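You operate a simulated robot arm through the tools that you are given. There is no shell and no other tool. Be economical: measure what you need, move in short steps, check, and stop when the job is done.

Carry out the task below with a simulated robot arm. There is one attempt and no reset: what you move stays moved.

Task
Give the purple cup 3 strokes of starter and stir it in.
Fine: park the pipe before stirring; stir with the purple-handled stick, back in its holder after; leave the other cups; the cup stays on its plate.

It is judged by the outcome, as a careful person would: the job done as asked, and still so three seconds after it is handed in. It fails if anything else is knocked over, pushed out of place, dropped, spilled or broken.

Robot
A 7-joint arm with a two-finger parallel gripper, fixed in place. Base frame: the origin is at the foot of the arm, x ahead of it, y to its left, z up; the work surface is at about z = 0.004. Units: m, rad, N and s.
With the tool pointing down near the work surface it reaches from about 0.22 to 0.58 m from the base axis. Its first joint turns from -1.152 to 1.152 rad. Payload 2.5 kg.
Tool frame: the origin (TCP) lies between the finger pads and is the grasp point; the fingertips stand 0.023 m ahead of it; z points along the fingers, y is the line along which they close. Largest opening 0.094 m; finger width 0.038, thickness 0.01; the body of the gripper, 0.054 by 0.096 m, starts 0.039 m behind the TCP.
Orientation is that of the tool frame in the base frame, as a unit quaternion [w, x, y, z]. With the fingers straight down and closing along the base's y, the tool's x points along the base's -x, its y along +y and its z along -z.

Tools
- The arm moves only by the tool move_arm. Its argument "motion" is a list of rows, each a list of 7 numbers: the shift along the tool's x, y, z in units of 300 mm (1.0 is 300 mm), then the turn, a rotation vector about the tool's x, y, z in units of 45 degrees (1.0 is 45 degrees), then the opening, from 0 (shut) to 1 (fully open). In form: [[dx, dy, dz, wx, wy, wz, grip], ...]. A call has 1 to 8 rows; each row is the pose to reach, as a shift and turn from the pose commanded when the call began, along the tool's axes at that moment. A call with a number of a shift or a turn outside -1 to 1 is refused whole. Rows are played at 5 a second. More than 0.05 m and 0.15 rad between two rows, or a gripper value outside its range, and nothing of the call is played. A pose out of reach is approached as far as the arm can. The call stops where the force on the tool passes 40 N (or 10 N more than at its start, if that is more) or the arm is blocked; 0.2 s more then pass. The fingers move at their own pace (about 0.108 m/s each) and stop on an object; they squeeze with about 21 N. The grip force told is the motor's: it shows also when the fingers shut on nothing. Time passes only in rows, and 0.2 s behind the last, so rows that repeat a pose let the fingers close. It gives the time, the measured TCP pose, the force on the tool (base axes), the opening and the grip force at its end, in the units of the frame above (readings bear some noise), and new pictures: "views" is both (left out), scene, wrist or none.
- Cameras (640 x 400 px; columns grow to the right, rows downward): "scene" is fixed at [0.1341, -0.4132, 0.5676]; the picture's right is [0.73, -0.69, 0.00], its down [-0.24, -0.25, -0.94] and it looks along [0.65, 0.68, -0.35] (base axes); focal length 235 px, centre (320, 200). "wrist" rides on the gripper at [-0.039, 0, -0.044] in the tool frame; the picture's right is [0.00, -1.00, 0.00], its down [0.97, 0.00, -0.24] and it looks along [0.24, 0.00, 0.97] (tool axes); focal length 218 px, centre (320, 200). There is no depth. A picture from a camera that has moved, and an enlarged one, comes with that camera's place and axes in the base frame and with its lens.
- zoom(camera, box): a new picture of the part [left, top, right, bottom] of that camera's present view, enlarged. It takes no simulated time.
- close_job(): hands the job in; it is judged then, once.

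Work in short steps. Places have to be worked out from the pictures, the camera data and where the tool is seen: move nearer, look again, correct. Check each grasp and each placing, and mend what went wrong. You have 120 turns and 150 pictures in all, those below and enlarged ones among them. Open the gripper and draw the arm clear of the work before you hand the job in, unless the task says otherwise; then end with one line.

The tools are called by a JSON object that holds its "method" and its "body". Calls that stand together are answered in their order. move_arm: Moves the arm, as the interface text tells. Its arguments: {"type":"object","properties":{"motion":{"type":"array","items":{"type":"array","items":{"type":"number"}}},"views":{"type":"string","enum":["both","scene","wrist","none"]}},"required":["motion"]} The other tools are called the same way: zoom (camera, box) takes an enlarged picture of a part of a camera's view; close_job () hands the job in.

At the start:

```text
clock: 0.0
position: [0.3854, 0.0322, 0.4937]
tcp_rot: [-0.001, 0.0, 1.0, 0.0]
wrist_force: [-0.2, 0.1, 0.8]
width: 0.094
grasp_force: 0.1
```

scene: 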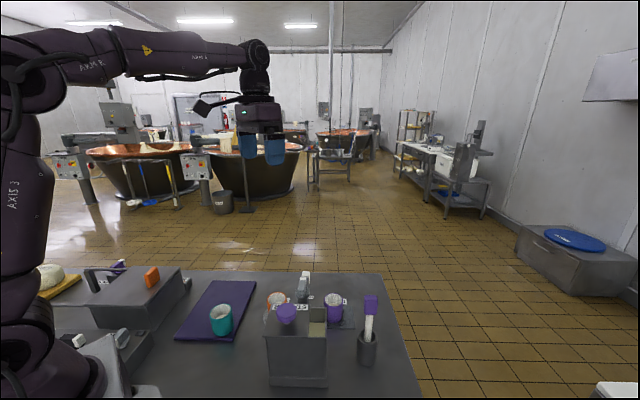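
wrist: 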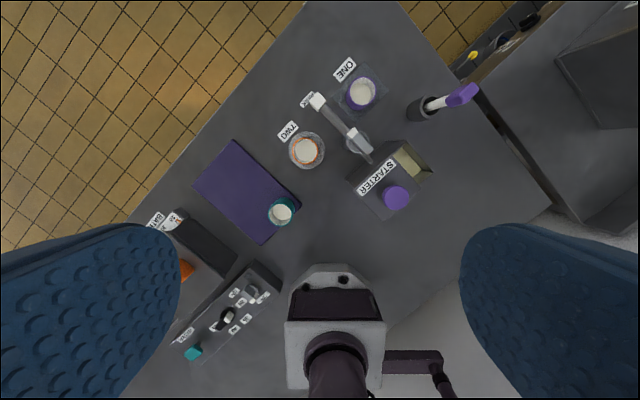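

The pictures show a starter box with a purple knob, a pipe-like thing near the cups and a stick in a holder. I'll enlarge both views first.

{"method": "zoom", "body": {"camera": "wrist", "box": [240, 40, 500, 230]}}

{"method": "zoom", "body": {"camera": "scene", "box": [200, 250, 420, 400]}}

{"method": "zoom", "body": {"camera": "wrist", "box": [130, 120, 400, 370]}}

```text
2.11 times, centred on (370, 135) of wrist
camera zoom: at [0.4245, 0.0343, 0.5389], right [0.0, -1.0, 0.0], down [-0.97, 0.0, 0.24], along [-0.24, 0.0, -0.97], focal length 460 px, centre (215, 337)
```

zoom: 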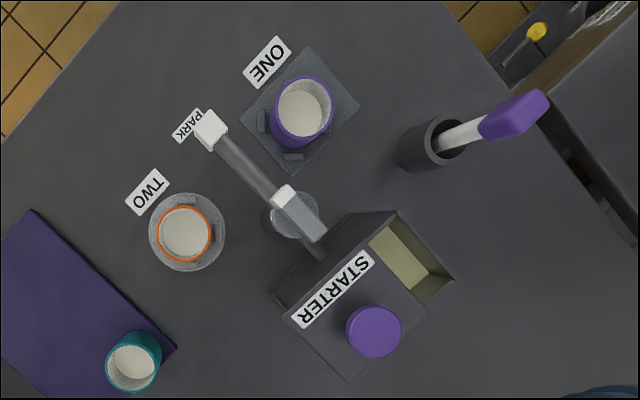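

```text
2.67 times, centred on (310, 325) of scene
camera zoom: at [0.1341, -0.4132, 0.5676], right [0.73, -0.69, 0.0], down [-0.24, -0.25, -0.94], along [0.65, 0.68, -0.35], focal length 626 px, centre (347, -133)
```

zoom: 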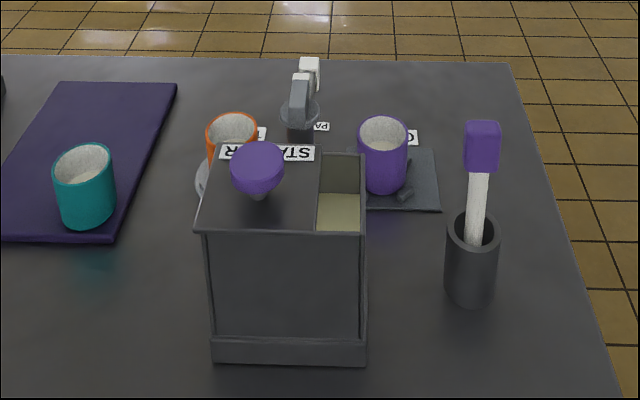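

```text
1.60 times, centred on (265, 245) of wrist
camera zoom: at [0.4245, 0.0343, 0.5389], right [0.0, -1.0, 0.0], down [-0.97, 0.0, 0.24], along [-0.24, 0.0, -0.97], focal length 349 px, centre (408, 128)
```

zoom: 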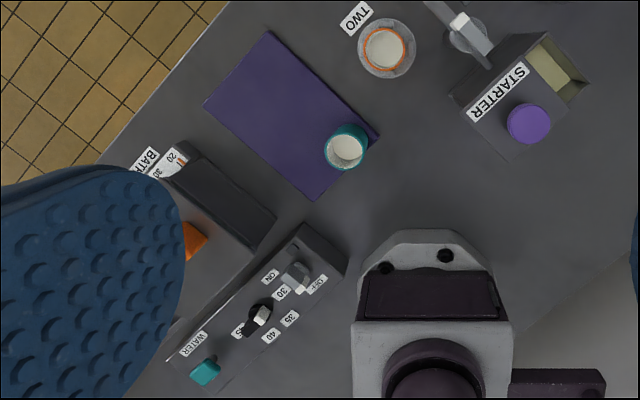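

The pump knob is near (0.342, -0.093, 0.184), the purple cup near (0.533, -0.048) and the pipe tip near (0.505, 0.038, 0.106), currently at PARK. I'll move down closer for a better look at the pipe.

{"method": "move_arm", "body": {"motion": [[-0.02, -0.04, 0.12, 0, 0, 0, 1], [-0.04, -0.08, 0.24, 0, 0, 0, 1], [-0.06, -0.12, 0.36, 0, 0, 0, 1], [-0.08, -0.16, 0.5, 0, 0, 0, 1], [-0.1, -0.2, 0.6, 0, 0, 0, 1], [-0.1, -0.2, 0.6, 0, 0, 0, 1]], "views": "wrist"}}

{"method": "zoom", "body": {"camera": "scene", "box": [250, 260, 360, 340]}}

```text
clock: 1.4
position: [0.415, -0.0286, 0.3125]
tcp_rot: [0.0, 0.0, 1.0, 0.0]
wrist_force: [-0.1, 0.5, 0.1]
width: 0.0939
grasp_force: 0.1
camera wrist: at [0.454, -0.0255, 0.358], right [0.0, -1.0, 0.0], down [-0.97, 0.0, 0.24], along [-0.24, 0.0, -0.97], focal length 218 px, centre (320, 200)
```

wrist: 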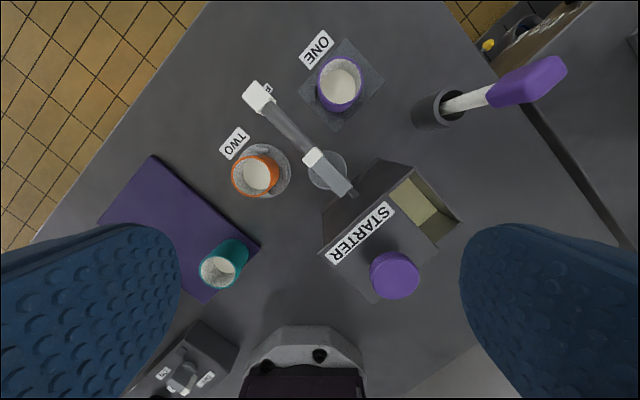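

```text
5.00 times, centred on (305, 300) of scene
camera zoom: at [0.1341, -0.4132, 0.5676], right [0.73, -0.69, 0.0], down [-0.24, -0.25, -0.94], along [0.65, 0.68, -0.35], focal length 1174 px, centre (395, -300)
```

zoom: 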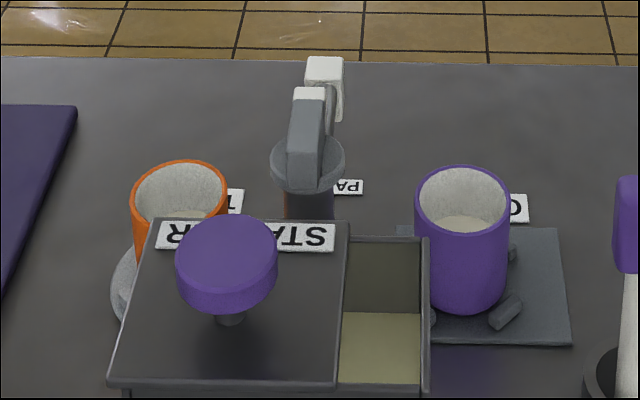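

Next I'll enlarge the pipe and cups from this closer view to get the geometry.

{"method": "zoom", "body": {"camera": "wrist", "box": [220, 20, 460, 220]}}

```text
2.00 times, centred on (340, 120) of wrist
camera zoom: at [0.454, -0.0255, 0.358], right [0.0, -1.0, 0.0], down [-0.97, 0.0, 0.24], along [-0.24, 0.0, -0.97], focal length 436 px, centre (280, 360)
```

zoom: 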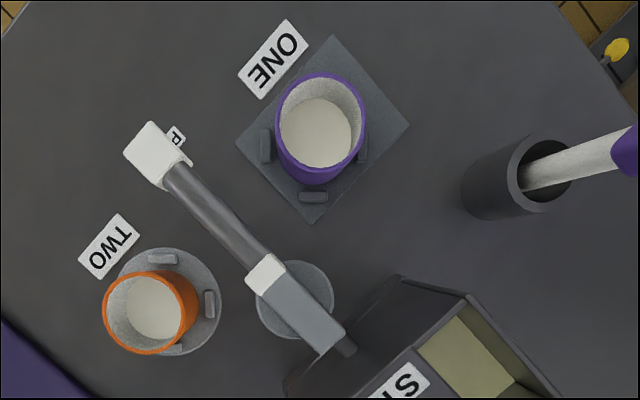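

The pivot is near (0.429, -0.034), the pipe has a radius of about 0.11 at 45°, and cup ONE is at about -9° at the same radius. I'll go above the pipe's outer part, turned 45°, so I can straddle it.

{"method": "move_arm", "body": {"motion": [[-0.04, 0.029, 0.06, 0, 0, -0.167, 1], [-0.08, 0.058, 0.12, 0, 0, -0.333, 1], [-0.12, 0.087, 0.18, 0, 0, -0.5, 1], [-0.16, 0.116, 0.24, 0, 0, -0.667, 1], [-0.2, 0.145, 0.3, 0, 0, -0.833, 1], [-0.24, 0.175, 0.375, 0, 0, -1, 1], [-0.24, 0.175, 0.375, 0, 0, -1, 1]]}}

```text
clock: 3.0
position: [0.4879, 0.0248, 0.2005]
tcp_rot: [0.0, -0.384, 0.923, 0.0]
wrist_force: [0.0, 0.1, 0.9]
width: 0.094
grasp_force: 0.1
camera wrist: at [0.5146, 0.0544, 0.2463], right [0.71, -0.7, 0.0], down [-0.68, -0.69, 0.24], along [-0.17, -0.17, -0.97], focal length 218 px, centre (320, 200)
```

scene: 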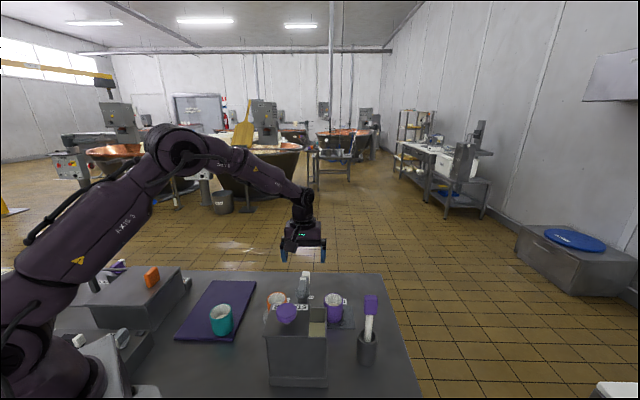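
wrist: 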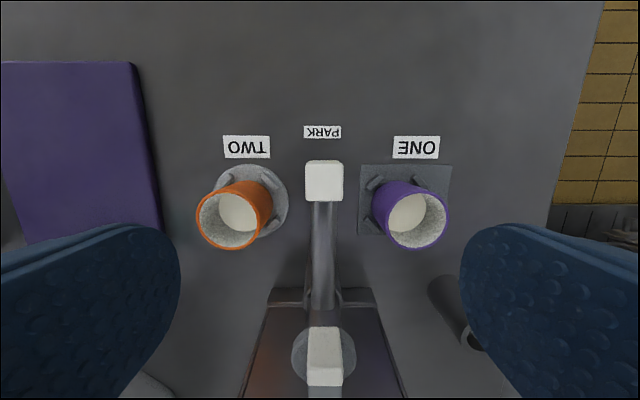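

The pipe is centred under the gripper with ONE and TWO symmetric on either side. I'll descend around the nozzle and narrow the fingers to a loose cage.

{"method": "move_arm", "body": {"motion": [[0, -0.007, 0.12, 0, 0, 0, 0.8], [0, -0.007, 0.22, 0, 0, 0, 0.8], [0, -0.007, 0.318, 0, 0, 0, 0.8], [0, -0.007, 0.318, 0, 0, 0, 0.34], [0, -0.007, 0.318, 0, 0, 0, 0.34]], "views": "both"}}

{"method": "zoom", "body": {"camera": "scene", "box": [250, 210, 370, 340]}}

```text
clock: 4.2
position: [0.4888, 0.0224, 0.106]
tcp_rot: [0.001, -0.384, 0.923, 0.0]
wrist_force: [0.1, -0.4, 0.4]
width: 0.0319
grasp_force: 0.1
camera wrist: at [0.5162, 0.0533, 0.1513], right [0.71, -0.71, 0.0], down [-0.69, -0.69, 0.24], along [-0.17, -0.17, -0.97], focal length 218 px, centre (320, 200)
```

scene: 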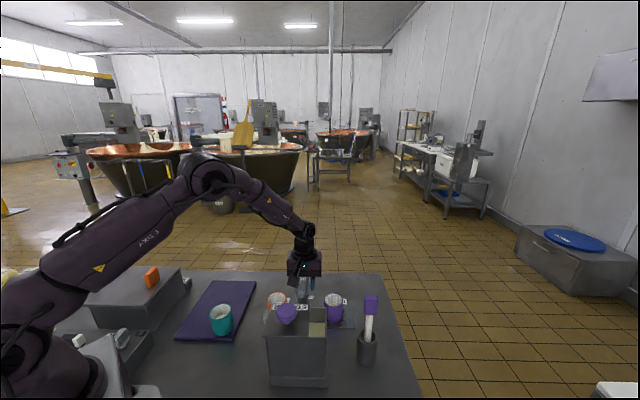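
wrist: 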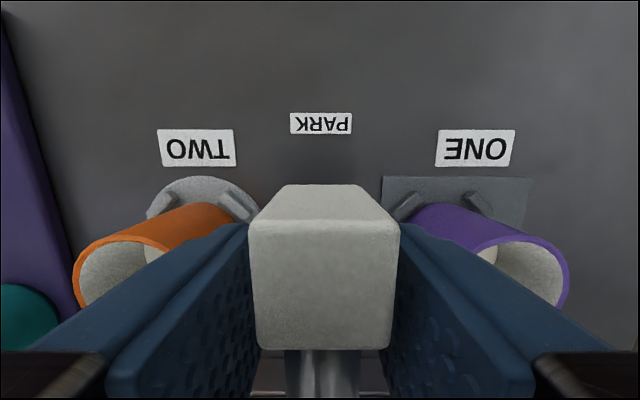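

```text
3.08 times, centred on (310, 275) of scene
camera zoom: at [0.1341, -0.4132, 0.5676], right [0.73, -0.69, 0.0], down [-0.24, -0.25, -0.94], along [0.65, 0.68, -0.35], focal length 722 px, centre (351, -31)
```

zoom: 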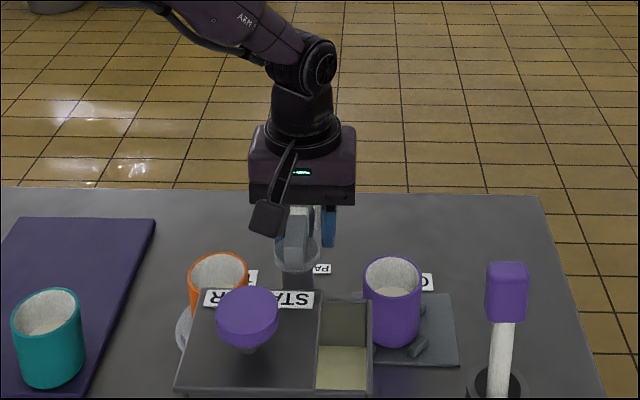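

The nozzle sits between the fingers with small gaps. I'll swing it clockwise along the arc toward ONE, first 44° of the way.

{"method": "move_arm", "body": {"motion": [[0.0027, -0.0388, 0, 0, 0, 0.1778, 0.34], [0.0108, -0.0769, 0, 0, 0, 0.3556, 0.34], [0.0241, -0.1135, 0, 0, 0, 0.5333, 0.34], [0.0424, -0.1478, 0, 0, 0, 0.7111, 0.34], [0.0653, -0.1793, 0, 0, 0, 0.8889, 0.34], [0.0783, -0.1938, 0, 0, 0, 0.978, 0.34]], "views": "wrist"}}

```text
clock: 5.6
position: [0.514, -0.0351, 0.1063]
tcp_rot: [0.0, -0.008, 1.0, 0.001]
wrist_force: [-0.1, 0.4, 0.1]
width: 0.0318
grasp_force: 0.2
camera wrist: at [0.5525, -0.0317, 0.1511], right [0.02, -1.0, 0.0], down [-0.97, -0.02, 0.24], along [-0.24, 0.0, -0.97], focal length 218 px, centre (320, 200)
```

wrist: 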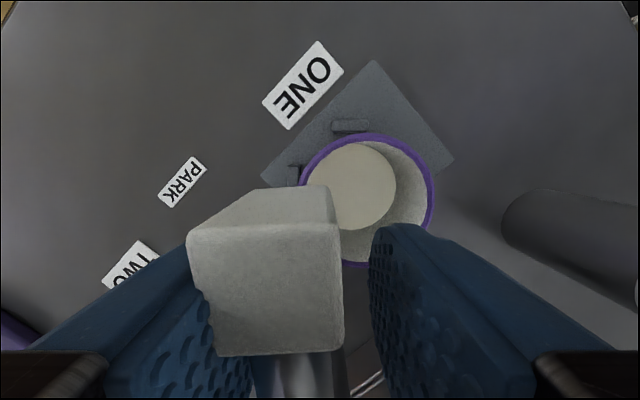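

The nozzle lags slightly, near +8°, and the cup is at about -9.5°. I'll close on the nozzle to centre it, then turn 10.3° more.

{"method": "move_arm", "body": {"motion": [[0, 0, 0, 0, 0, 0, 0.2], [0, 0, 0, 0, 0, 0, 0.2], [0.0012, -0.025, 0, 0, 0, 0.115, 0.2], [0.0045, -0.0499, 0, 0, 0, 0.229, 0.2], [0.0045, -0.0499, 0, 0, 0, 0.229, 0.2]], "views": "wrist"}}

```text
clock: 6.8
position: [0.5131, -0.0502, 0.1059]
tcp_rot: [0.0, 0.082, 0.997, 0.0]
wrist_force: [0.2, 0.1, 0.1]
width: 0.0188
grasp_force: 0.1
camera wrist: at [0.5507, -0.0538, 0.1508], right [-0.16, -0.99, 0.0], down [-0.96, 0.16, 0.24], along [-0.24, 0.04, -0.97], focal length 218 px, centre (320, 200)
```

wrist: 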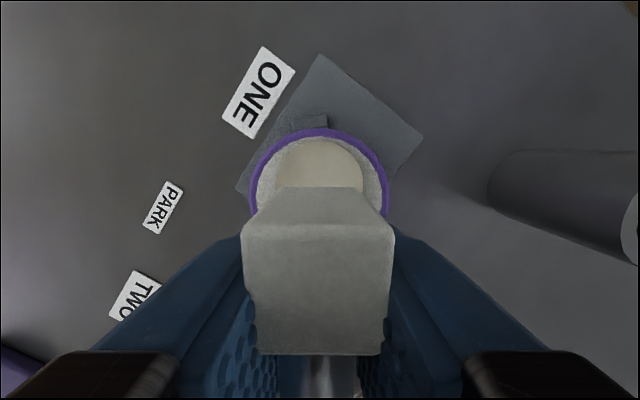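

The nozzle is now centred over the purple cup. I'll open, rise clear and go above the pump knob with fingers closed.

{"method": "move_arm", "body": {"motion": [[0, 0, 0, 0, 0, 0, 0.45], [0, 0, -0.16, 0, 0, 0, 0.45], [0, 0, -0.32, 0, 0, 0, 0.45], [0, 0, -0.48, 0, 0, 0, 0.3], [0.135, -0.0586, -0.514, 0, 0, 0, 0], [0.27, -0.117, -0.514, 0, 0, 0, 0], [0.405, -0.1757, -0.514, 0, 0, 0, 0], [0.539, -0.2343, -0.514, 0, 0, 0, 0]], "views": "both"}}

{"method": "zoom", "body": {"camera": "scene", "box": [240, 230, 400, 340]}}

```text
clock: 8.6
position: [0.3419, -0.0931, 0.2629]
tcp_rot: [0.0, 0.08, 0.997, 0.0]
wrist_force: [0.5, 0.8, 0.4]
width: 0.0001
grasp_force: 20.8
camera wrist: at [0.38, -0.0963, 0.307], right [-0.16, -0.99, 0.0], down [-0.96, 0.16, 0.24], along [-0.24, 0.04, -0.97], focal length 218 px, centre (320, 200)
```

scene: 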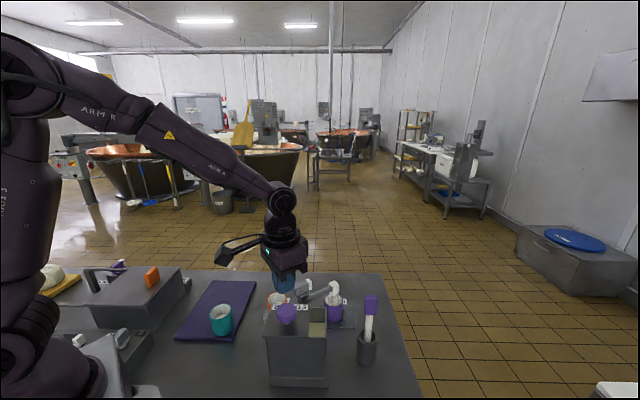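
wrist: 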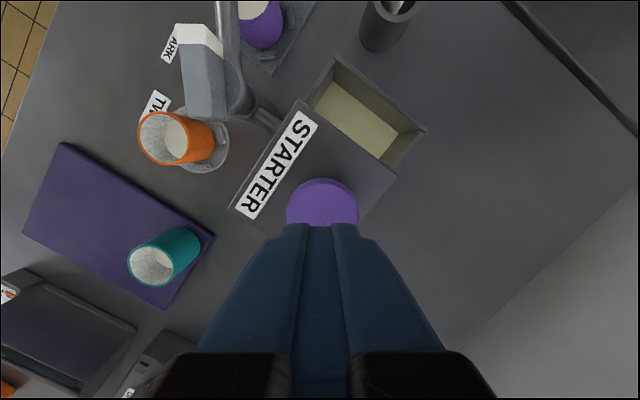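

```text
3.64 times, centred on (320, 285) of scene
camera zoom: at [0.1341, -0.4132, 0.5676], right [0.73, -0.69, 0.0], down [-0.24, -0.25, -0.94], along [0.65, 0.68, -0.35], focal length 854 px, centre (320, -109)
```

zoom: 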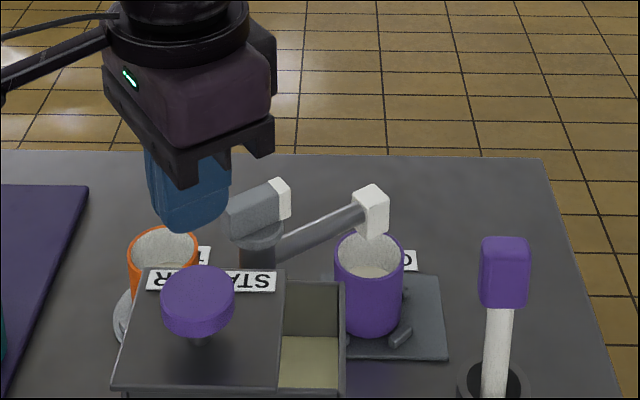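

The fingers are centred over the knob, whose top is about 56 mm below the fingertips. I'll descend to touch and start pressing, then look at the force and depth.

{"method": "move_arm", "body": {"motion": [[0, 0, 0.1, 0, 0, 0, 0], [0, 0, 0.18, 0, 0, 0, 0], [0, 0, 0.2, 0, 0, 0, 0], [0, 0, 0.22, 0, 0, 0, 0]], "views": "scene"}}

{"method": "zoom", "body": {"camera": "scene", "box": [240, 260, 360, 350]}}

```text
clock: 9.6
position: [0.3426, -0.0914, 0.1949]
tcp_rot: [0.001, 0.082, 0.997, 0.0]
wrist_force: [-5.0, 5.7, 19.9]
width: 0.0
grasp_force: 20.8
```

scene: 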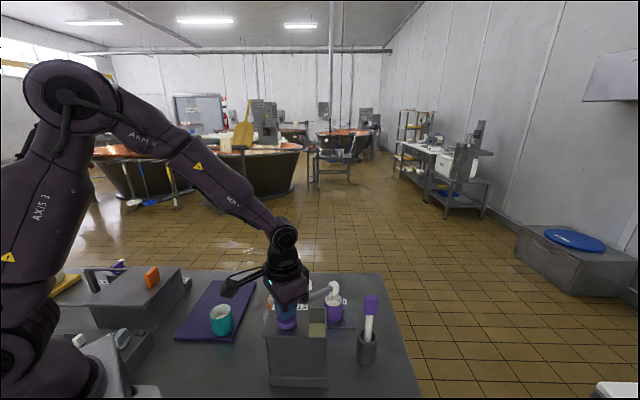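

```text
4.44 times, centred on (300, 305) of scene
camera zoom: at [0.134, -0.4131, 0.5676], right [0.73, -0.69, 0.0], down [-0.24, -0.25, -0.94], along [0.65, 0.68, -0.35], focal length 1043 px, centre (409, -267)
```

zoom: 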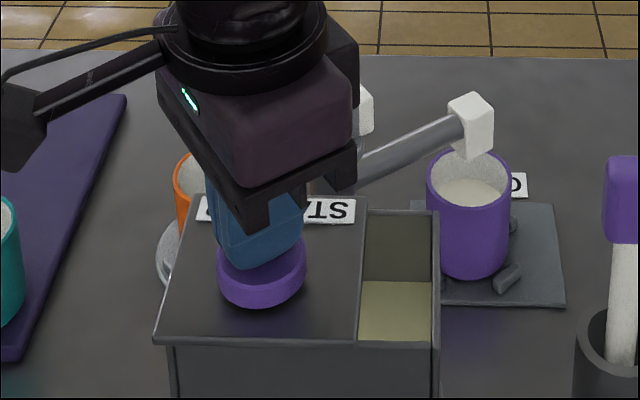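

The knob is going down at about 20 N with the tips near 0.172. I'll continue in small steps to find the end of the stroke.

{"method": "move_arm", "body": {"motion": [[0, 0, 0.013, 0, 0, 0, 0], [0, 0, 0.026, 0, 0, 0, 0], [0, 0, 0.04, 0, 0, 0, 0], [0, 0, 0.053, 0, 0, 0, 0]], "views": "scene"}}

{"method": "zoom", "body": {"camera": "scene", "box": [240, 260, 360, 350]}}

```text
clock: 10.0
position: [0.3422, -0.0924, 0.1949]
tcp_rot: [0.002, 0.081, 0.997, 0.0]
wrist_force: [-8.4, 2.5, 27.2]
width: 0.0
grasp_force: 21.0
stopped in row 1: the force on the tool passed its limit (the readings are from after the stop); the commanded pose is now the measured one
```

scene: 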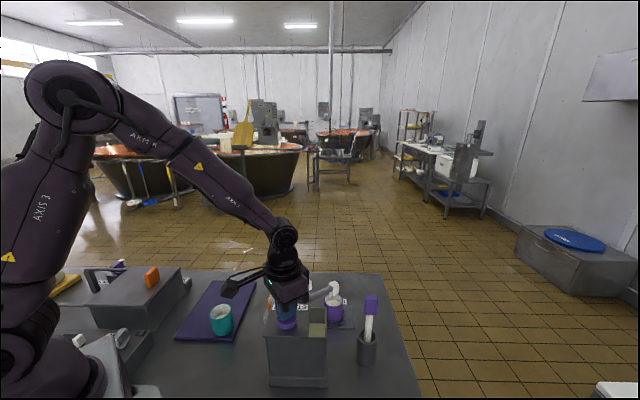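

```text
4.44 times, centred on (300, 305) of scene
camera zoom: at [0.134, -0.4131, 0.5677], right [0.73, -0.69, 0.0], down [-0.24, -0.25, -0.94], along [0.65, 0.68, -0.35], focal length 1043 px, centre (409, -267)
```

zoom: 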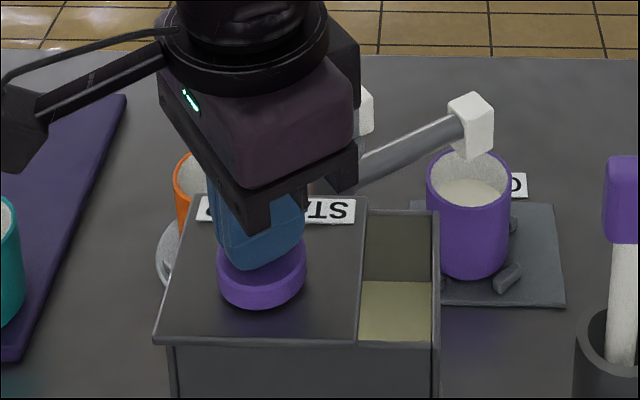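

The knob is bottomed at TCP z 0.195: force rises with no travel, so stroke one is done. I'll lift to let it return and look.

{"method": "move_arm", "body": {"motion": [[0, 0, -0.04, 0, 0, 0, 0], [0, 0, -0.08, 0, 0, 0, 0], [0, 0, -0.14, 0, 0, 0, 0], [0, 0, -0.14, 0, 0, 0, 0], [0, 0, -0.14, 0, 0, 0, 0]], "views": "scene"}}

{"method": "zoom", "body": {"camera": "scene", "box": [240, 260, 360, 350]}}

```text
clock: 11.2
position: [0.3422, -0.0924, 0.2348]
tcp_rot: [0.001, 0.08, 0.997, 0.0]
wrist_force: [0.2, 0.1, 0.0]
width: 0.0
grasp_force: 20.7
```

scene: 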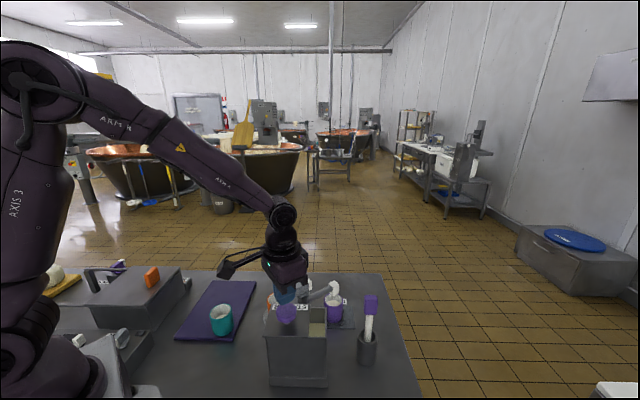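

```text
4.44 times, centred on (300, 305) of scene
camera zoom: at [0.1341, -0.4132, 0.5676], right [0.73, -0.69, 0.0], down [-0.24, -0.25, -0.94], along [0.65, 0.68, -0.35], focal length 1043 px, centre (409, -267)
```

zoom: 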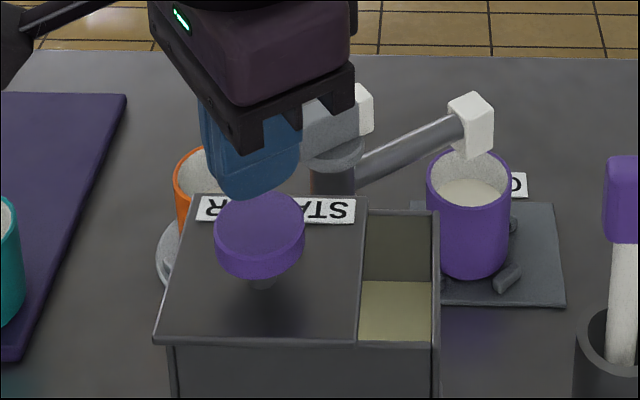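

The knob sprang back, so now stroke two with the same depth, then release.

{"method": "move_arm", "body": {"motion": [[0, 0, 0.05, 0, 0, 0, 0], [0, 0, 0.09, 0, 0, 0, 0], [0, 0, 0.115, 0, 0, 0, 0], [0, 0, 0.132, 0, 0, 0, 0], [0, 0, 0.132, 0, 0, 0, 0]], "views": "scene"}}

{"method": "zoom", "body": {"camera": "scene", "box": [240, 260, 360, 350]}}

```text
clock: 12.4
position: [0.3432, -0.0922, 0.1958]
tcp_rot: [0.001, 0.08, 0.997, 0.0]
wrist_force: [-3.3, 5.0, 13.5]
width: 0.0
grasp_force: 21.1
```

scene: 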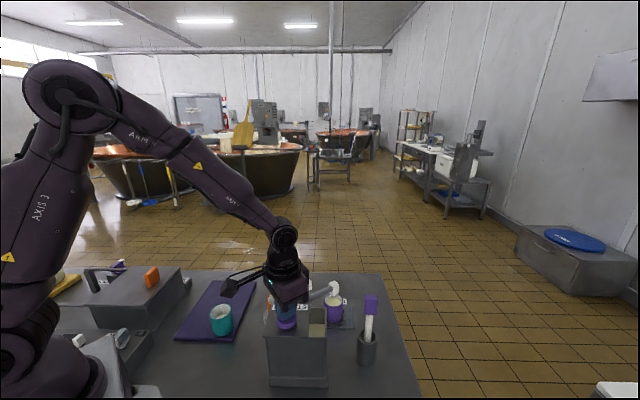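

```text
4.44 times, centred on (300, 305) of scene
camera zoom: at [0.1341, -0.4131, 0.5676], right [0.73, -0.69, 0.0], down [-0.24, -0.25, -0.94], along [0.65, 0.68, -0.35], focal length 1043 px, centre (409, -267)
```

zoom: 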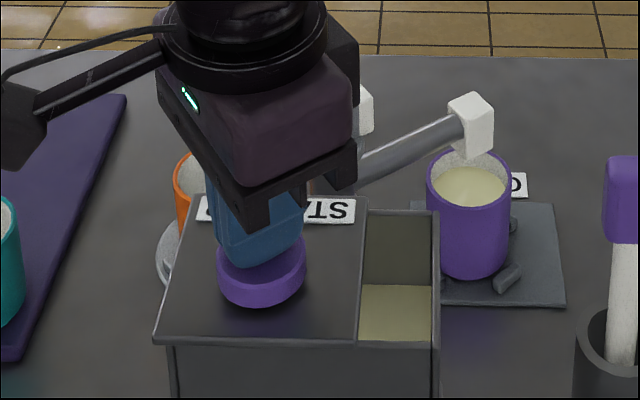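

Stroke two is visible in the cup, with the level higher and yellower. I'll release and zoom on the cup to measure the level.

{"method": "move_arm", "body": {"motion": [[0, 0, -0.04, 0, 0, 0, 0], [0, 0, -0.08, 0, 0, 0, 0], [0, 0, -0.13, 0, 0, 0, 0], [0, 0, -0.13, 0, 0, 0, 0], [0, 0, -0.13, 0, 0, 0, 0]], "views": "none"}}

{"method": "zoom", "body": {"camera": "scene", "box": [250, 260, 360, 340]}}

```text
clock: 13.6
position: [0.3426, -0.0929, 0.2348]
tcp_rot: [0.001, 0.079, 0.997, 0.0]
wrist_force: [0.1, 0.1, -0.4]
width: 0.0
grasp_force: 21.4
```

```text
5.00 times, centred on (305, 300) of scene
camera zoom: at [0.1341, -0.4132, 0.5676], right [0.73, -0.69, 0.0], down [-0.24, -0.25, -0.94], along [0.65, 0.68, -0.35], focal length 1174 px, centre (395, -300)
```

zoom: 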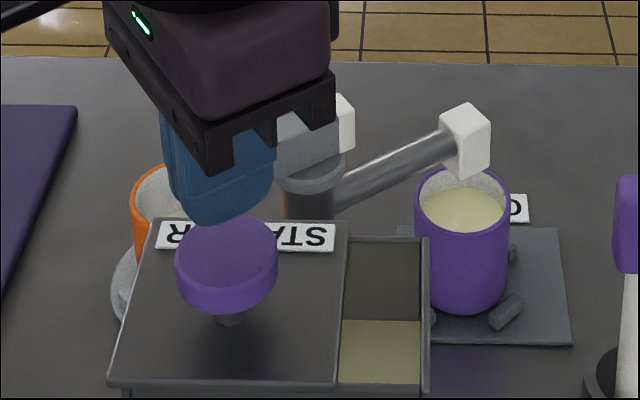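

The level went from about row 215 to 187 in this crop after two strokes. Stroke three follows.

{"method": "move_arm", "body": {"motion": [[0, 0, 0.05, 0, 0, 0, 0], [0, 0, 0.09, 0, 0, 0, 0], [0, 0, 0.115, 0, 0, 0, 0], [0, 0, 0.132, 0, 0, 0, 0], [0, 0, 0.132, 0, 0, 0, 0]], "views": "none"}}

{"method": "move_arm", "body": {"motion": [[0, 0, -0.04, 0, 0, 0, 0], [0, 0, -0.08, 0, 0, 0, 0], [0, 0, -0.13, 0, 0, 0, 0], [0, 0, -0.23, 0, 0, 0, 0], [0, 0, -0.23, 0, 0, 0, 0]], "views": "none"}}

{"method": "zoom", "body": {"camera": "scene", "box": [250, 260, 360, 340]}}

```text
clock: 14.8
position: [0.3422, -0.0933, 0.1957]
tcp_rot: [0.002, 0.081, 0.997, 0.001]
wrist_force: [-2.9, 1.7, 17.8]
width: 0.0001
grasp_force: 21.2
```

```text
clock: 16.0
position: [0.3414, -0.0927, 0.2646]
tcp_rot: [0.001, 0.081, 0.997, 0.0]
wrist_force: [-0.4, 0.6, 0.1]
width: 0.0001
grasp_force: 21.3
```

```text
5.00 times, centred on (305, 300) of scene
camera zoom: at [0.1341, -0.4132, 0.5676], right [0.73, -0.69, 0.0], down [-0.24, -0.25, -0.94], along [0.65, 0.68, -0.35], focal length 1174 px, centre (395, -300)
```

zoom: 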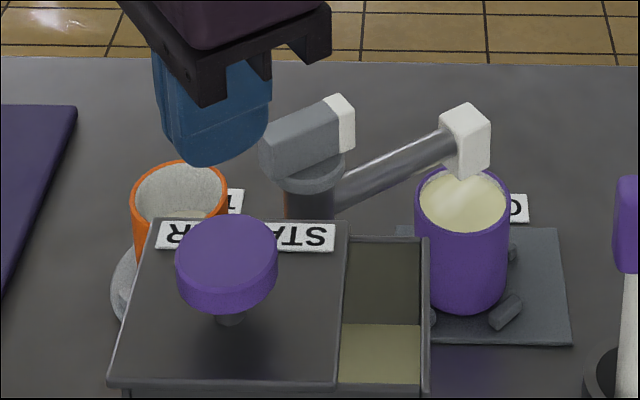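

Three strokes are in. I'll look more closely at how full the cup is.

{"method": "zoom", "body": {"camera": "scene", "box": [315, 280, 385, 330]}}

{"method": "zoom", "body": {"camera": "wrist", "box": [130, 0, 450, 200]}}

```text
8.00 times, centred on (350, 305) of scene
camera zoom: at [0.1341, -0.4132, 0.5676], right [0.73, -0.69, 0.0], down [-0.24, -0.25, -0.94], along [0.65, 0.68, -0.35], focal length 1878 px, centre (80, -640)
```

zoom: 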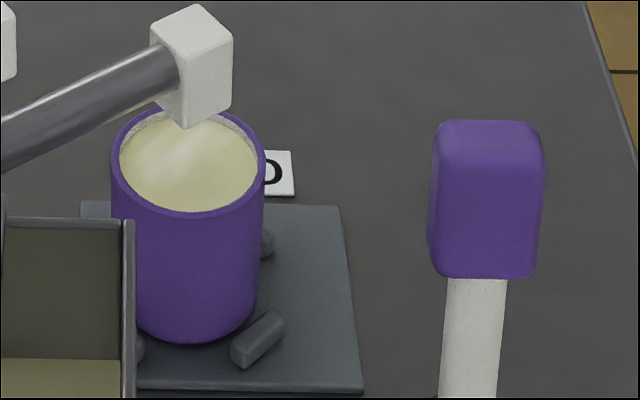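

```text
2.00 times, centred on (290, 100) of wrist
camera zoom: at [0.3796, -0.0963, 0.3089], right [-0.16, -0.99, 0.0], down [-0.96, 0.16, 0.24], along [-0.24, 0.04, -0.97], focal length 436 px, centre (380, 400)
```

zoom: 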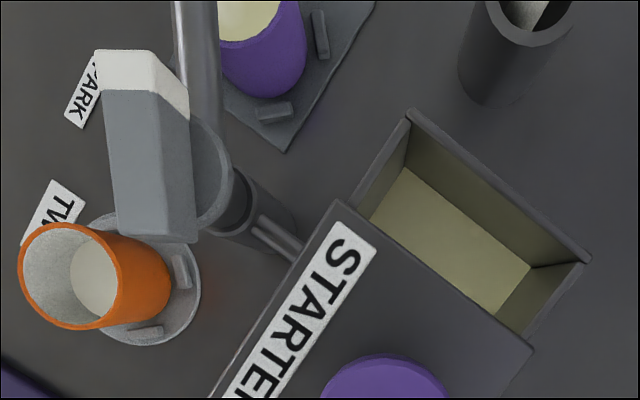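

Now I'll park the pipe. First I go back above the nozzle with the fingers opened a little.

{"method": "move_arm", "body": {"motion": [[-0.135, 0.058, 0, 0, 0, 0, 0.2], [-0.27, 0.117, 0, 0, 0, 0, 0.45], [-0.405, 0.175, 0, 0, 0, 0, 0.45], [-0.5416, 0.233, 0, 0, 0, 0, 0.45], [-0.5416, 0.233, 0.1, 0, 0, 0, 0.45], [-0.5416, 0.233, 0.2, 0, 0, 0, 0.45]], "views": "wrist"}}

```text
clock: 17.4
position: [0.5145, -0.0508, 0.2038]
tcp_rot: [0.001, 0.082, 0.997, 0.0]
wrist_force: [-0.3, 0.7, -0.4]
width: 0.0423
grasp_force: 0.0
camera wrist: at [0.5523, -0.0536, 0.249], right [-0.16, -0.99, 0.0], down [-0.96, 0.16, 0.24], along [-0.24, 0.04, -0.97], focal length 218 px, centre (320, 200)
```

wrist: 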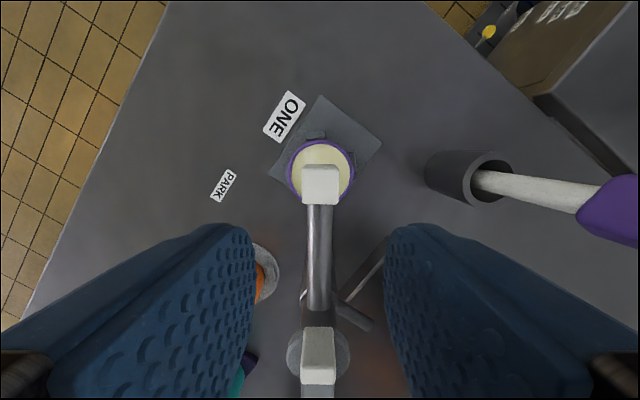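

Aligned. I'll descend around the nozzle, narrow the cage as before and swing back 44°.

{"method": "move_arm", "body": {"motion": [[0, 0, 0.12, 0, 0, 0, 0.45], [0, 0, 0.24, 0, 0, 0, 0.45], [0, 0, 0.326, 0, 0, 0, 0.45], [0, 0, 0.326, 0, 0, 0, 0.2], [0, 0, 0.326, 0, 0, 0, 0.2]], "views": "none"}}

{"method": "move_arm", "body": {"motion": [[0.0027, 0.0388, 0, 0, 0, -0.1778, 0.2], [0.0108, 0.0769, 0, 0, 0, -0.3556, 0.2], [0.0241, 0.1135, 0, 0, 0, -0.5333, 0.2], [0.0424, 0.1478, 0, 0, 0, -0.7111, 0.2], [0.0653, 0.1793, 0, 0, 0, -0.8889, 0.2], [0.0783, 0.1938, 0, 0, 0, -0.978, 0.2]], "views": "wrist"}}

```text
clock: 18.6
position: [0.5137, -0.0509, 0.1063]
tcp_rot: [0.002, 0.08, 0.997, 0.0]
wrist_force: [-0.5, -0.3, -1.7]
width: 0.0188
grasp_force: 0.0
```

```text
clock: 20.0
position: [0.5008, 0.012, 0.1067]
tcp_rot: [0.001, -0.3, 0.954, -0.001]
wrist_force: [-0.6, -0.2, -0.4]
width: 0.019
grasp_force: 0.2
camera wrist: at [0.5318, 0.036, 0.1517], right [0.57, -0.82, 0.0], down [-0.8, -0.56, 0.24], along [-0.2, -0.14, -0.97], focal length 218 px, centre (320, 200)
```

wrist: 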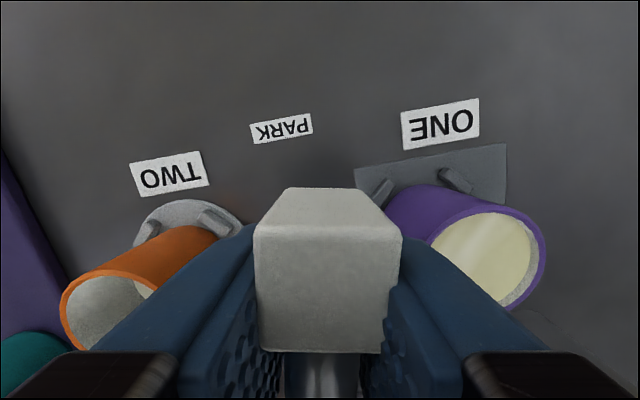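

The nozzle follows with a slight lag. I'll turn the last 11.2° to reach the park angle.

{"method": "move_arm", "body": {"motion": [[0.0014, 0.0274, 0, 0, 0, -0.126, 0.2], [0.0054, 0.0547, 0, 0, 0, -0.251, 0.2], [0.0054, 0.0547, 0, 0, 0, -0.251, 0.2]], "views": "wrist"}}

```text
clock: 20.8
position: [0.4888, 0.024, 0.1067]
tcp_rot: [0.0, -0.392, 0.92, -0.001]
wrist_force: [-0.3, -0.6, 0.1]
width: 0.0189
grasp_force: 0.1
camera wrist: at [0.5162, 0.0544, 0.1517], right [0.72, -0.69, 0.0], down [-0.67, -0.7, 0.24], along [-0.17, -0.17, -0.97], focal length 218 px, centre (320, 200)
```

wrist: 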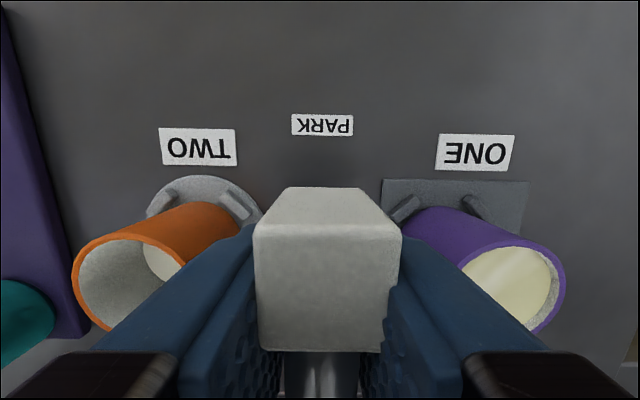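

The pipe is back at PARK as at the start. I'll release, rise and travel toward the stick holder at about (0.503, -0.190), starting to turn.

{"method": "move_arm", "body": {"motion": [[0, 0, 0, 0, 0, 0, 0.45], [0, 0, -0.16, 0, 0, 0, 0.45], [0, 0, -0.32, 0, 0, 0, 0.45], [0, 0, -0.48, 0, 0, 0, 0.6], [0.1, -0.09, -0.6, 0, 0, 0.166, 0.8], [0.2, -0.18, -0.64, 0, 0, 0.333, 0.8], [0.31, -0.27, -0.64, 0, 0, 0.5, 0.8], [0.415, -0.357, -0.64, 0, 0, 0.667, 0.8]], "views": "both"}}

```text
refused: row 5 steps farther than a row can; nothing moved
```

One step was slightly too long, so I'll resend it adjusted.

{"method": "move_arm", "body": {"motion": [[0, 0, 0, 0, 0, 0, 0.45], [0, 0, -0.16, 0, 0, 0, 0.45], [0, 0, -0.32, 0, 0, 0, 0.45], [0, 0, -0.48, 0, 0, 0, 0.6], [0.09, -0.08, -0.54, 0, 0, 0.166, 0.8], [0.2, -0.18, -0.58, 0, 0, 0.333, 0.8], [0.31, -0.27, -0.62, 0, 0, 0.5, 0.8], [0.415, -0.357, -0.64, 0, 0, 0.667, 0.8]], "views": "both"}}

```text
clock: 22.6
position: [0.4798, -0.1405, 0.2988]
tcp_rot: [0.001, -0.138, 0.99, 0.001]
wrist_force: [0.6, 0.1, -1.4]
width: 0.0753
grasp_force: 0.0
camera wrist: at [0.5171, -0.127, 0.3438], right [0.27, -0.96, 0.0], down [-0.93, -0.27, 0.24], along [-0.23, -0.06, -0.97], focal length 218 px, centre (320, 200)
```

scene: 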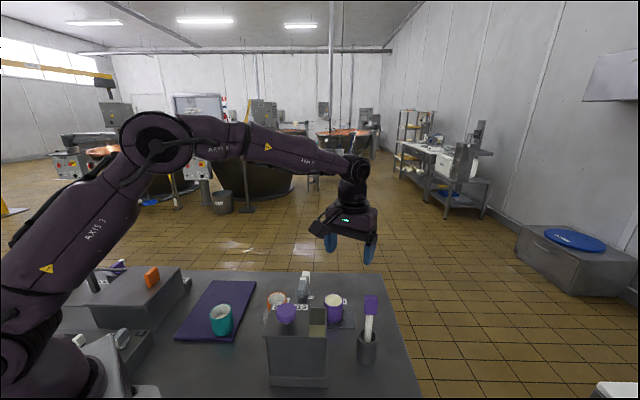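
wrist: 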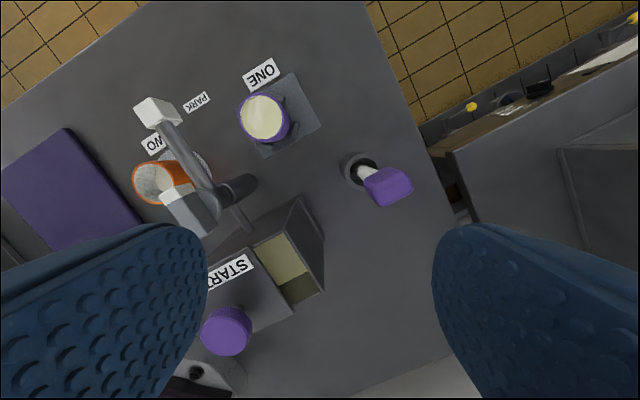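

Let me zoom in on the stick handle to see its cross-section and direction.

{"method": "zoom", "body": {"camera": "wrist", "box": [325, 140, 437, 210]}}

{"method": "zoom", "body": {"camera": "scene", "box": [320, 285, 416, 385]}}

```text
5.71 times, centred on (381, 175) of wrist
camera zoom: at [0.5171, -0.127, 0.3438], right [0.27, -0.96, 0.0], down [-0.93, -0.27, 0.24], along [-0.23, -0.06, -0.97], focal length 1247 px, centre (-29, 343)
```

zoom: 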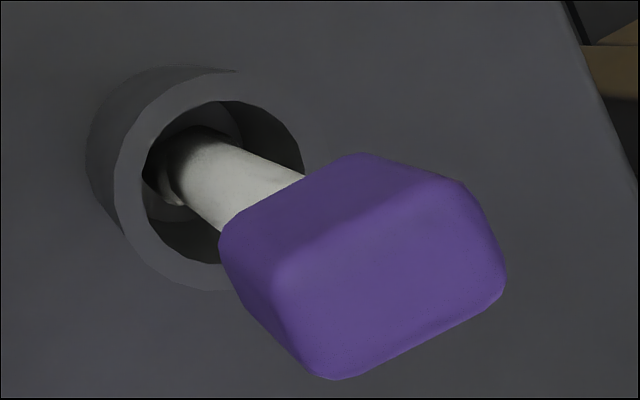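

```text
4.00 times, centred on (368, 335) of scene
camera zoom: at [0.1341, -0.4131, 0.5676], right [0.73, -0.69, 0.0], down [-0.24, -0.25, -0.94], along [0.65, 0.68, -0.35], focal length 939 px, centre (128, -340)
```

zoom: 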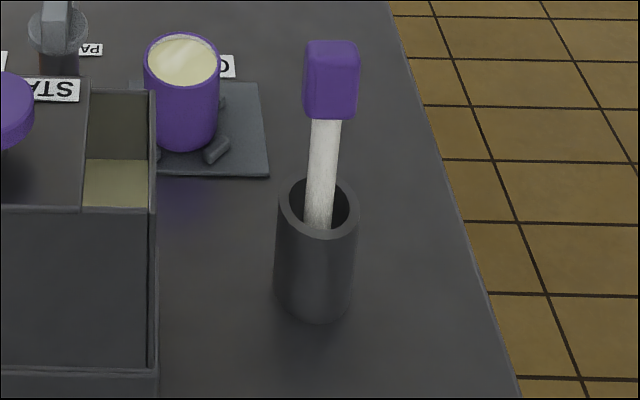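

The handle is about 14 × 26 mm, its long axis at roughly -49°, near (0.503, -0.188), top at 0.18. I'll move above it and turn the hand in stages to -49° so the fingers close across the thin side.

{"method": "move_arm", "body": {"motion": [[-0.004, -0.024, 0.02, 0, 0, 0.1428, 0.6], [-0.009, -0.048, 0.05, 0, 0, 0.2857, 0.6], [-0.013, -0.072, 0.07, 0, 0, 0.4285, 0.6], [-0.018, -0.096, 0.09, 0, 0, 0.571, 0.6], [-0.022, -0.12, 0.12, 0, 0, 0.714, 0.6], [-0.027, -0.144, 0.14, 0, 0, 0.857, 0.6], [-0.031, -0.168, 0.167, 0, 0, 1.0, 0.6]], "views": "none"}}

{"method": "move_arm", "body": {"motion": [[0, 0, 0, 0, 0, 0.15, 0.6], [0, 0, 0, 0, 0, 0.3, 0.6], [0, 0, 0, 0, 0, 0.444, 0.6], [0, 0, 0, 0, 0, 0.444, 0.6]], "views": "both"}}

```text
clock: 24.2
position: [0.5025, -0.1874, 0.248]
tcp_rot: [0.001, 0.251, 0.968, 0.0]
wrist_force: [1.3, 0.7, 0.2]
width: 0.0565
grasp_force: 0.3
```

```text
clock: 25.2
position: [0.5027, -0.1865, 0.2477]
tcp_rot: [0.0, 0.415, 0.91, 0.0]
wrist_force: [0.6, -0.2, 0.3]
width: 0.0565
grasp_force: 0.1
camera wrist: at [0.5279, -0.2128, 0.2932], right [-0.76, -0.66, 0.0], down [-0.64, 0.73, 0.24], along [-0.16, 0.18, -0.97], focal length 218 px, centre (320, 200)
```

scene: 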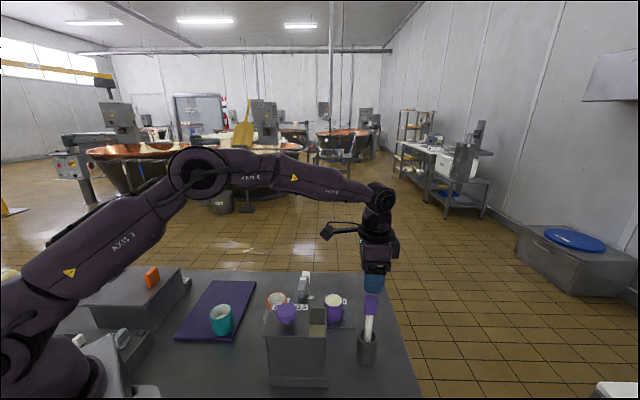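
wrist: 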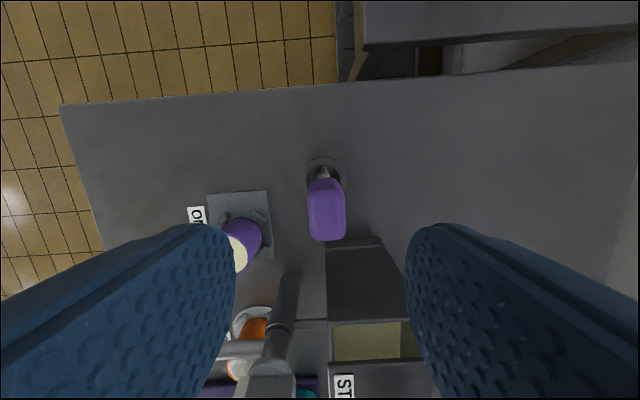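

The handle is aligned with the hand, offset about 4 mm. I'll correct, descend to handle height and check before closing.

{"method": "move_arm", "body": {"motion": [[-0.01, -0.0127, 0.1, 0, 0, 0, 0.6], [-0.01, -0.0127, 0.2, 0, 0, 0, 0.6], [-0.01, -0.0127, 0.286, 0, 0, 0, 0.6], [-0.01, -0.0127, 0.286, 0, 0, 0, 0.6]], "views": "both"}}

{"method": "zoom", "body": {"camera": "scene", "box": [320, 260, 416, 370]}}

```text
clock: 26.2
position: [0.5034, -0.1908, 0.162]
tcp_rot: [0.0, 0.414, 0.91, 0.0]
wrist_force: [0.3, 0.1, -0.1]
width: 0.0567
grasp_force: 0.0
camera wrist: at [0.528, -0.2178, 0.2073], right [-0.75, -0.66, 0.0], down [-0.64, 0.73, 0.24], along [-0.16, 0.18, -0.97], focal length 218 px, centre (320, 200)
```

scene: 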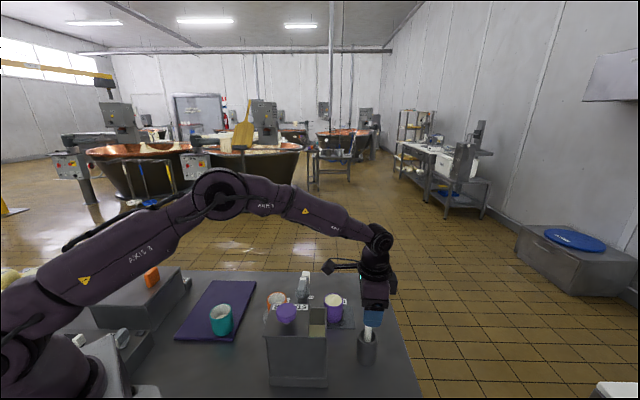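
wrist: 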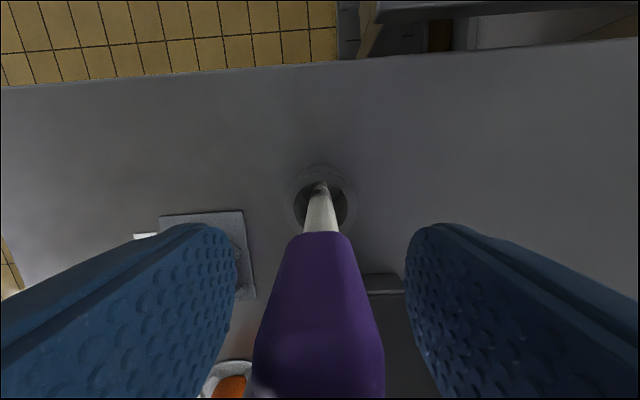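

```text
3.64 times, centred on (368, 315) of scene
camera zoom: at [0.1341, -0.4132, 0.5676], right [0.73, -0.69, 0.0], down [-0.24, -0.25, -0.94], along [0.65, 0.68, -0.35], focal length 854 px, centre (146, -218)
```

zoom: 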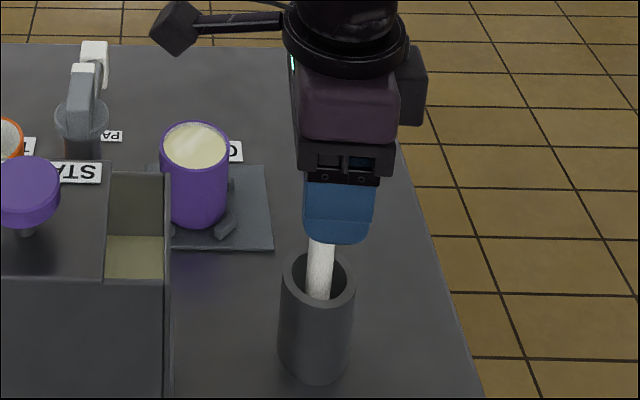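

The handle is centred between the fingers, so I'll close on it.

{"method": "move_arm", "body": {"motion": [[0, 0, 0, 0, 0, 0, 0.3], [0, 0, 0, 0, 0, 0, 0], [0, 0, 0, 0, 0, 0, 0], [0, 0, 0, 0, 0, 0, 0]], "views": "wrist"}}

```text
clock: 27.2
position: [0.5028, -0.1918, 0.1618]
tcp_rot: [0.001, 0.414, 0.91, 0.0]
wrist_force: [0.0, 0.4, 0.3]
width: 0.0198
grasp_force: 20.9
camera wrist: at [0.5281, -0.2178, 0.2076], right [-0.75, -0.66, 0.0], down [-0.64, 0.73, 0.24], along [-0.16, 0.18, -0.97], focal length 218 px, centre (320, 200)
```

wrist: 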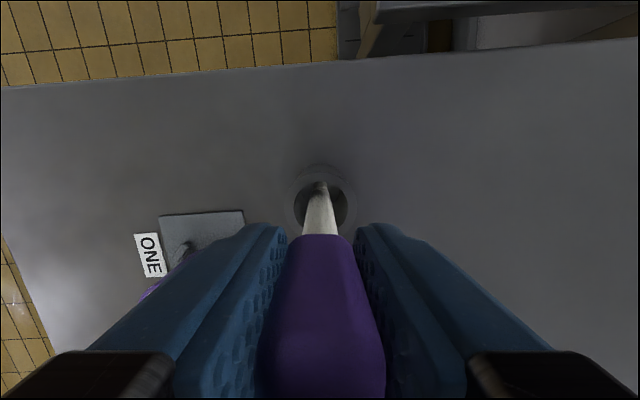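

It's gripped at 20 mm. I'll lift straight up 100 mm and look.

{"method": "move_arm", "body": {"motion": [[0, 0, -0.06, 0, 0, 0, 0], [0, 0, -0.13, 0, 0, 0, 0], [0, 0, -0.2, 0, 0, 0, 0], [0, 0, -0.27, 0, 0, 0, 0], [0, 0, -0.34, 0, 0, 0, 0], [0, 0, -0.34, 0, 0, 0, 0]], "views": "both"}}

{"method": "zoom", "body": {"camera": "scene", "box": [310, 240, 420, 370]}}

```text
clock: 28.6
position: [0.5022, -0.1914, 0.2645]
tcp_rot: [0.0, 0.415, 0.91, 0.002]
wrist_force: [0.2, -0.5, -0.3]
width: 0.0197
grasp_force: 20.7
camera wrist: at [0.5267, -0.218, 0.3099], right [-0.75, -0.66, 0.0], down [-0.64, 0.73, 0.24], along [-0.16, 0.18, -0.97], focal length 218 px, centre (320, 200)
```

scene: 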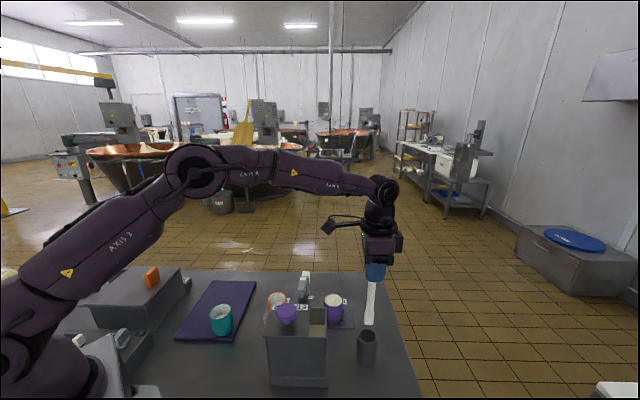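
wrist: 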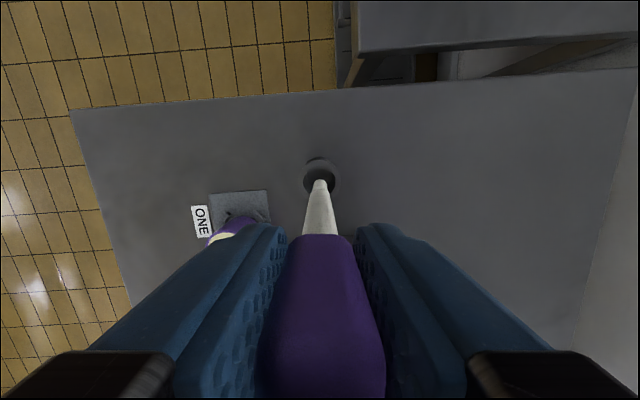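

```text
3.08 times, centred on (365, 305) of scene
camera zoom: at [0.1341, -0.4132, 0.5676], right [0.73, -0.69, 0.0], down [-0.24, -0.25, -0.94], along [0.65, 0.68, -0.35], focal length 722 px, centre (182, -123)
```

zoom: 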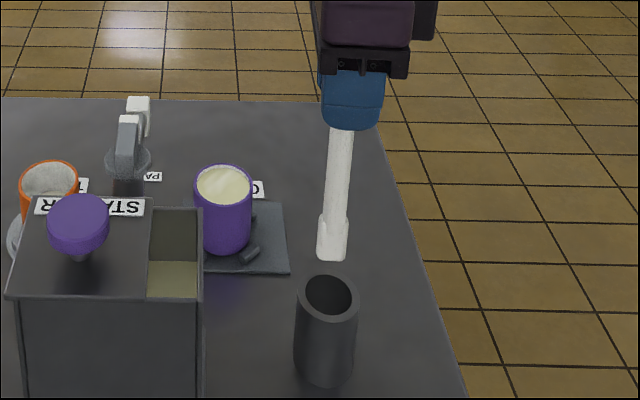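

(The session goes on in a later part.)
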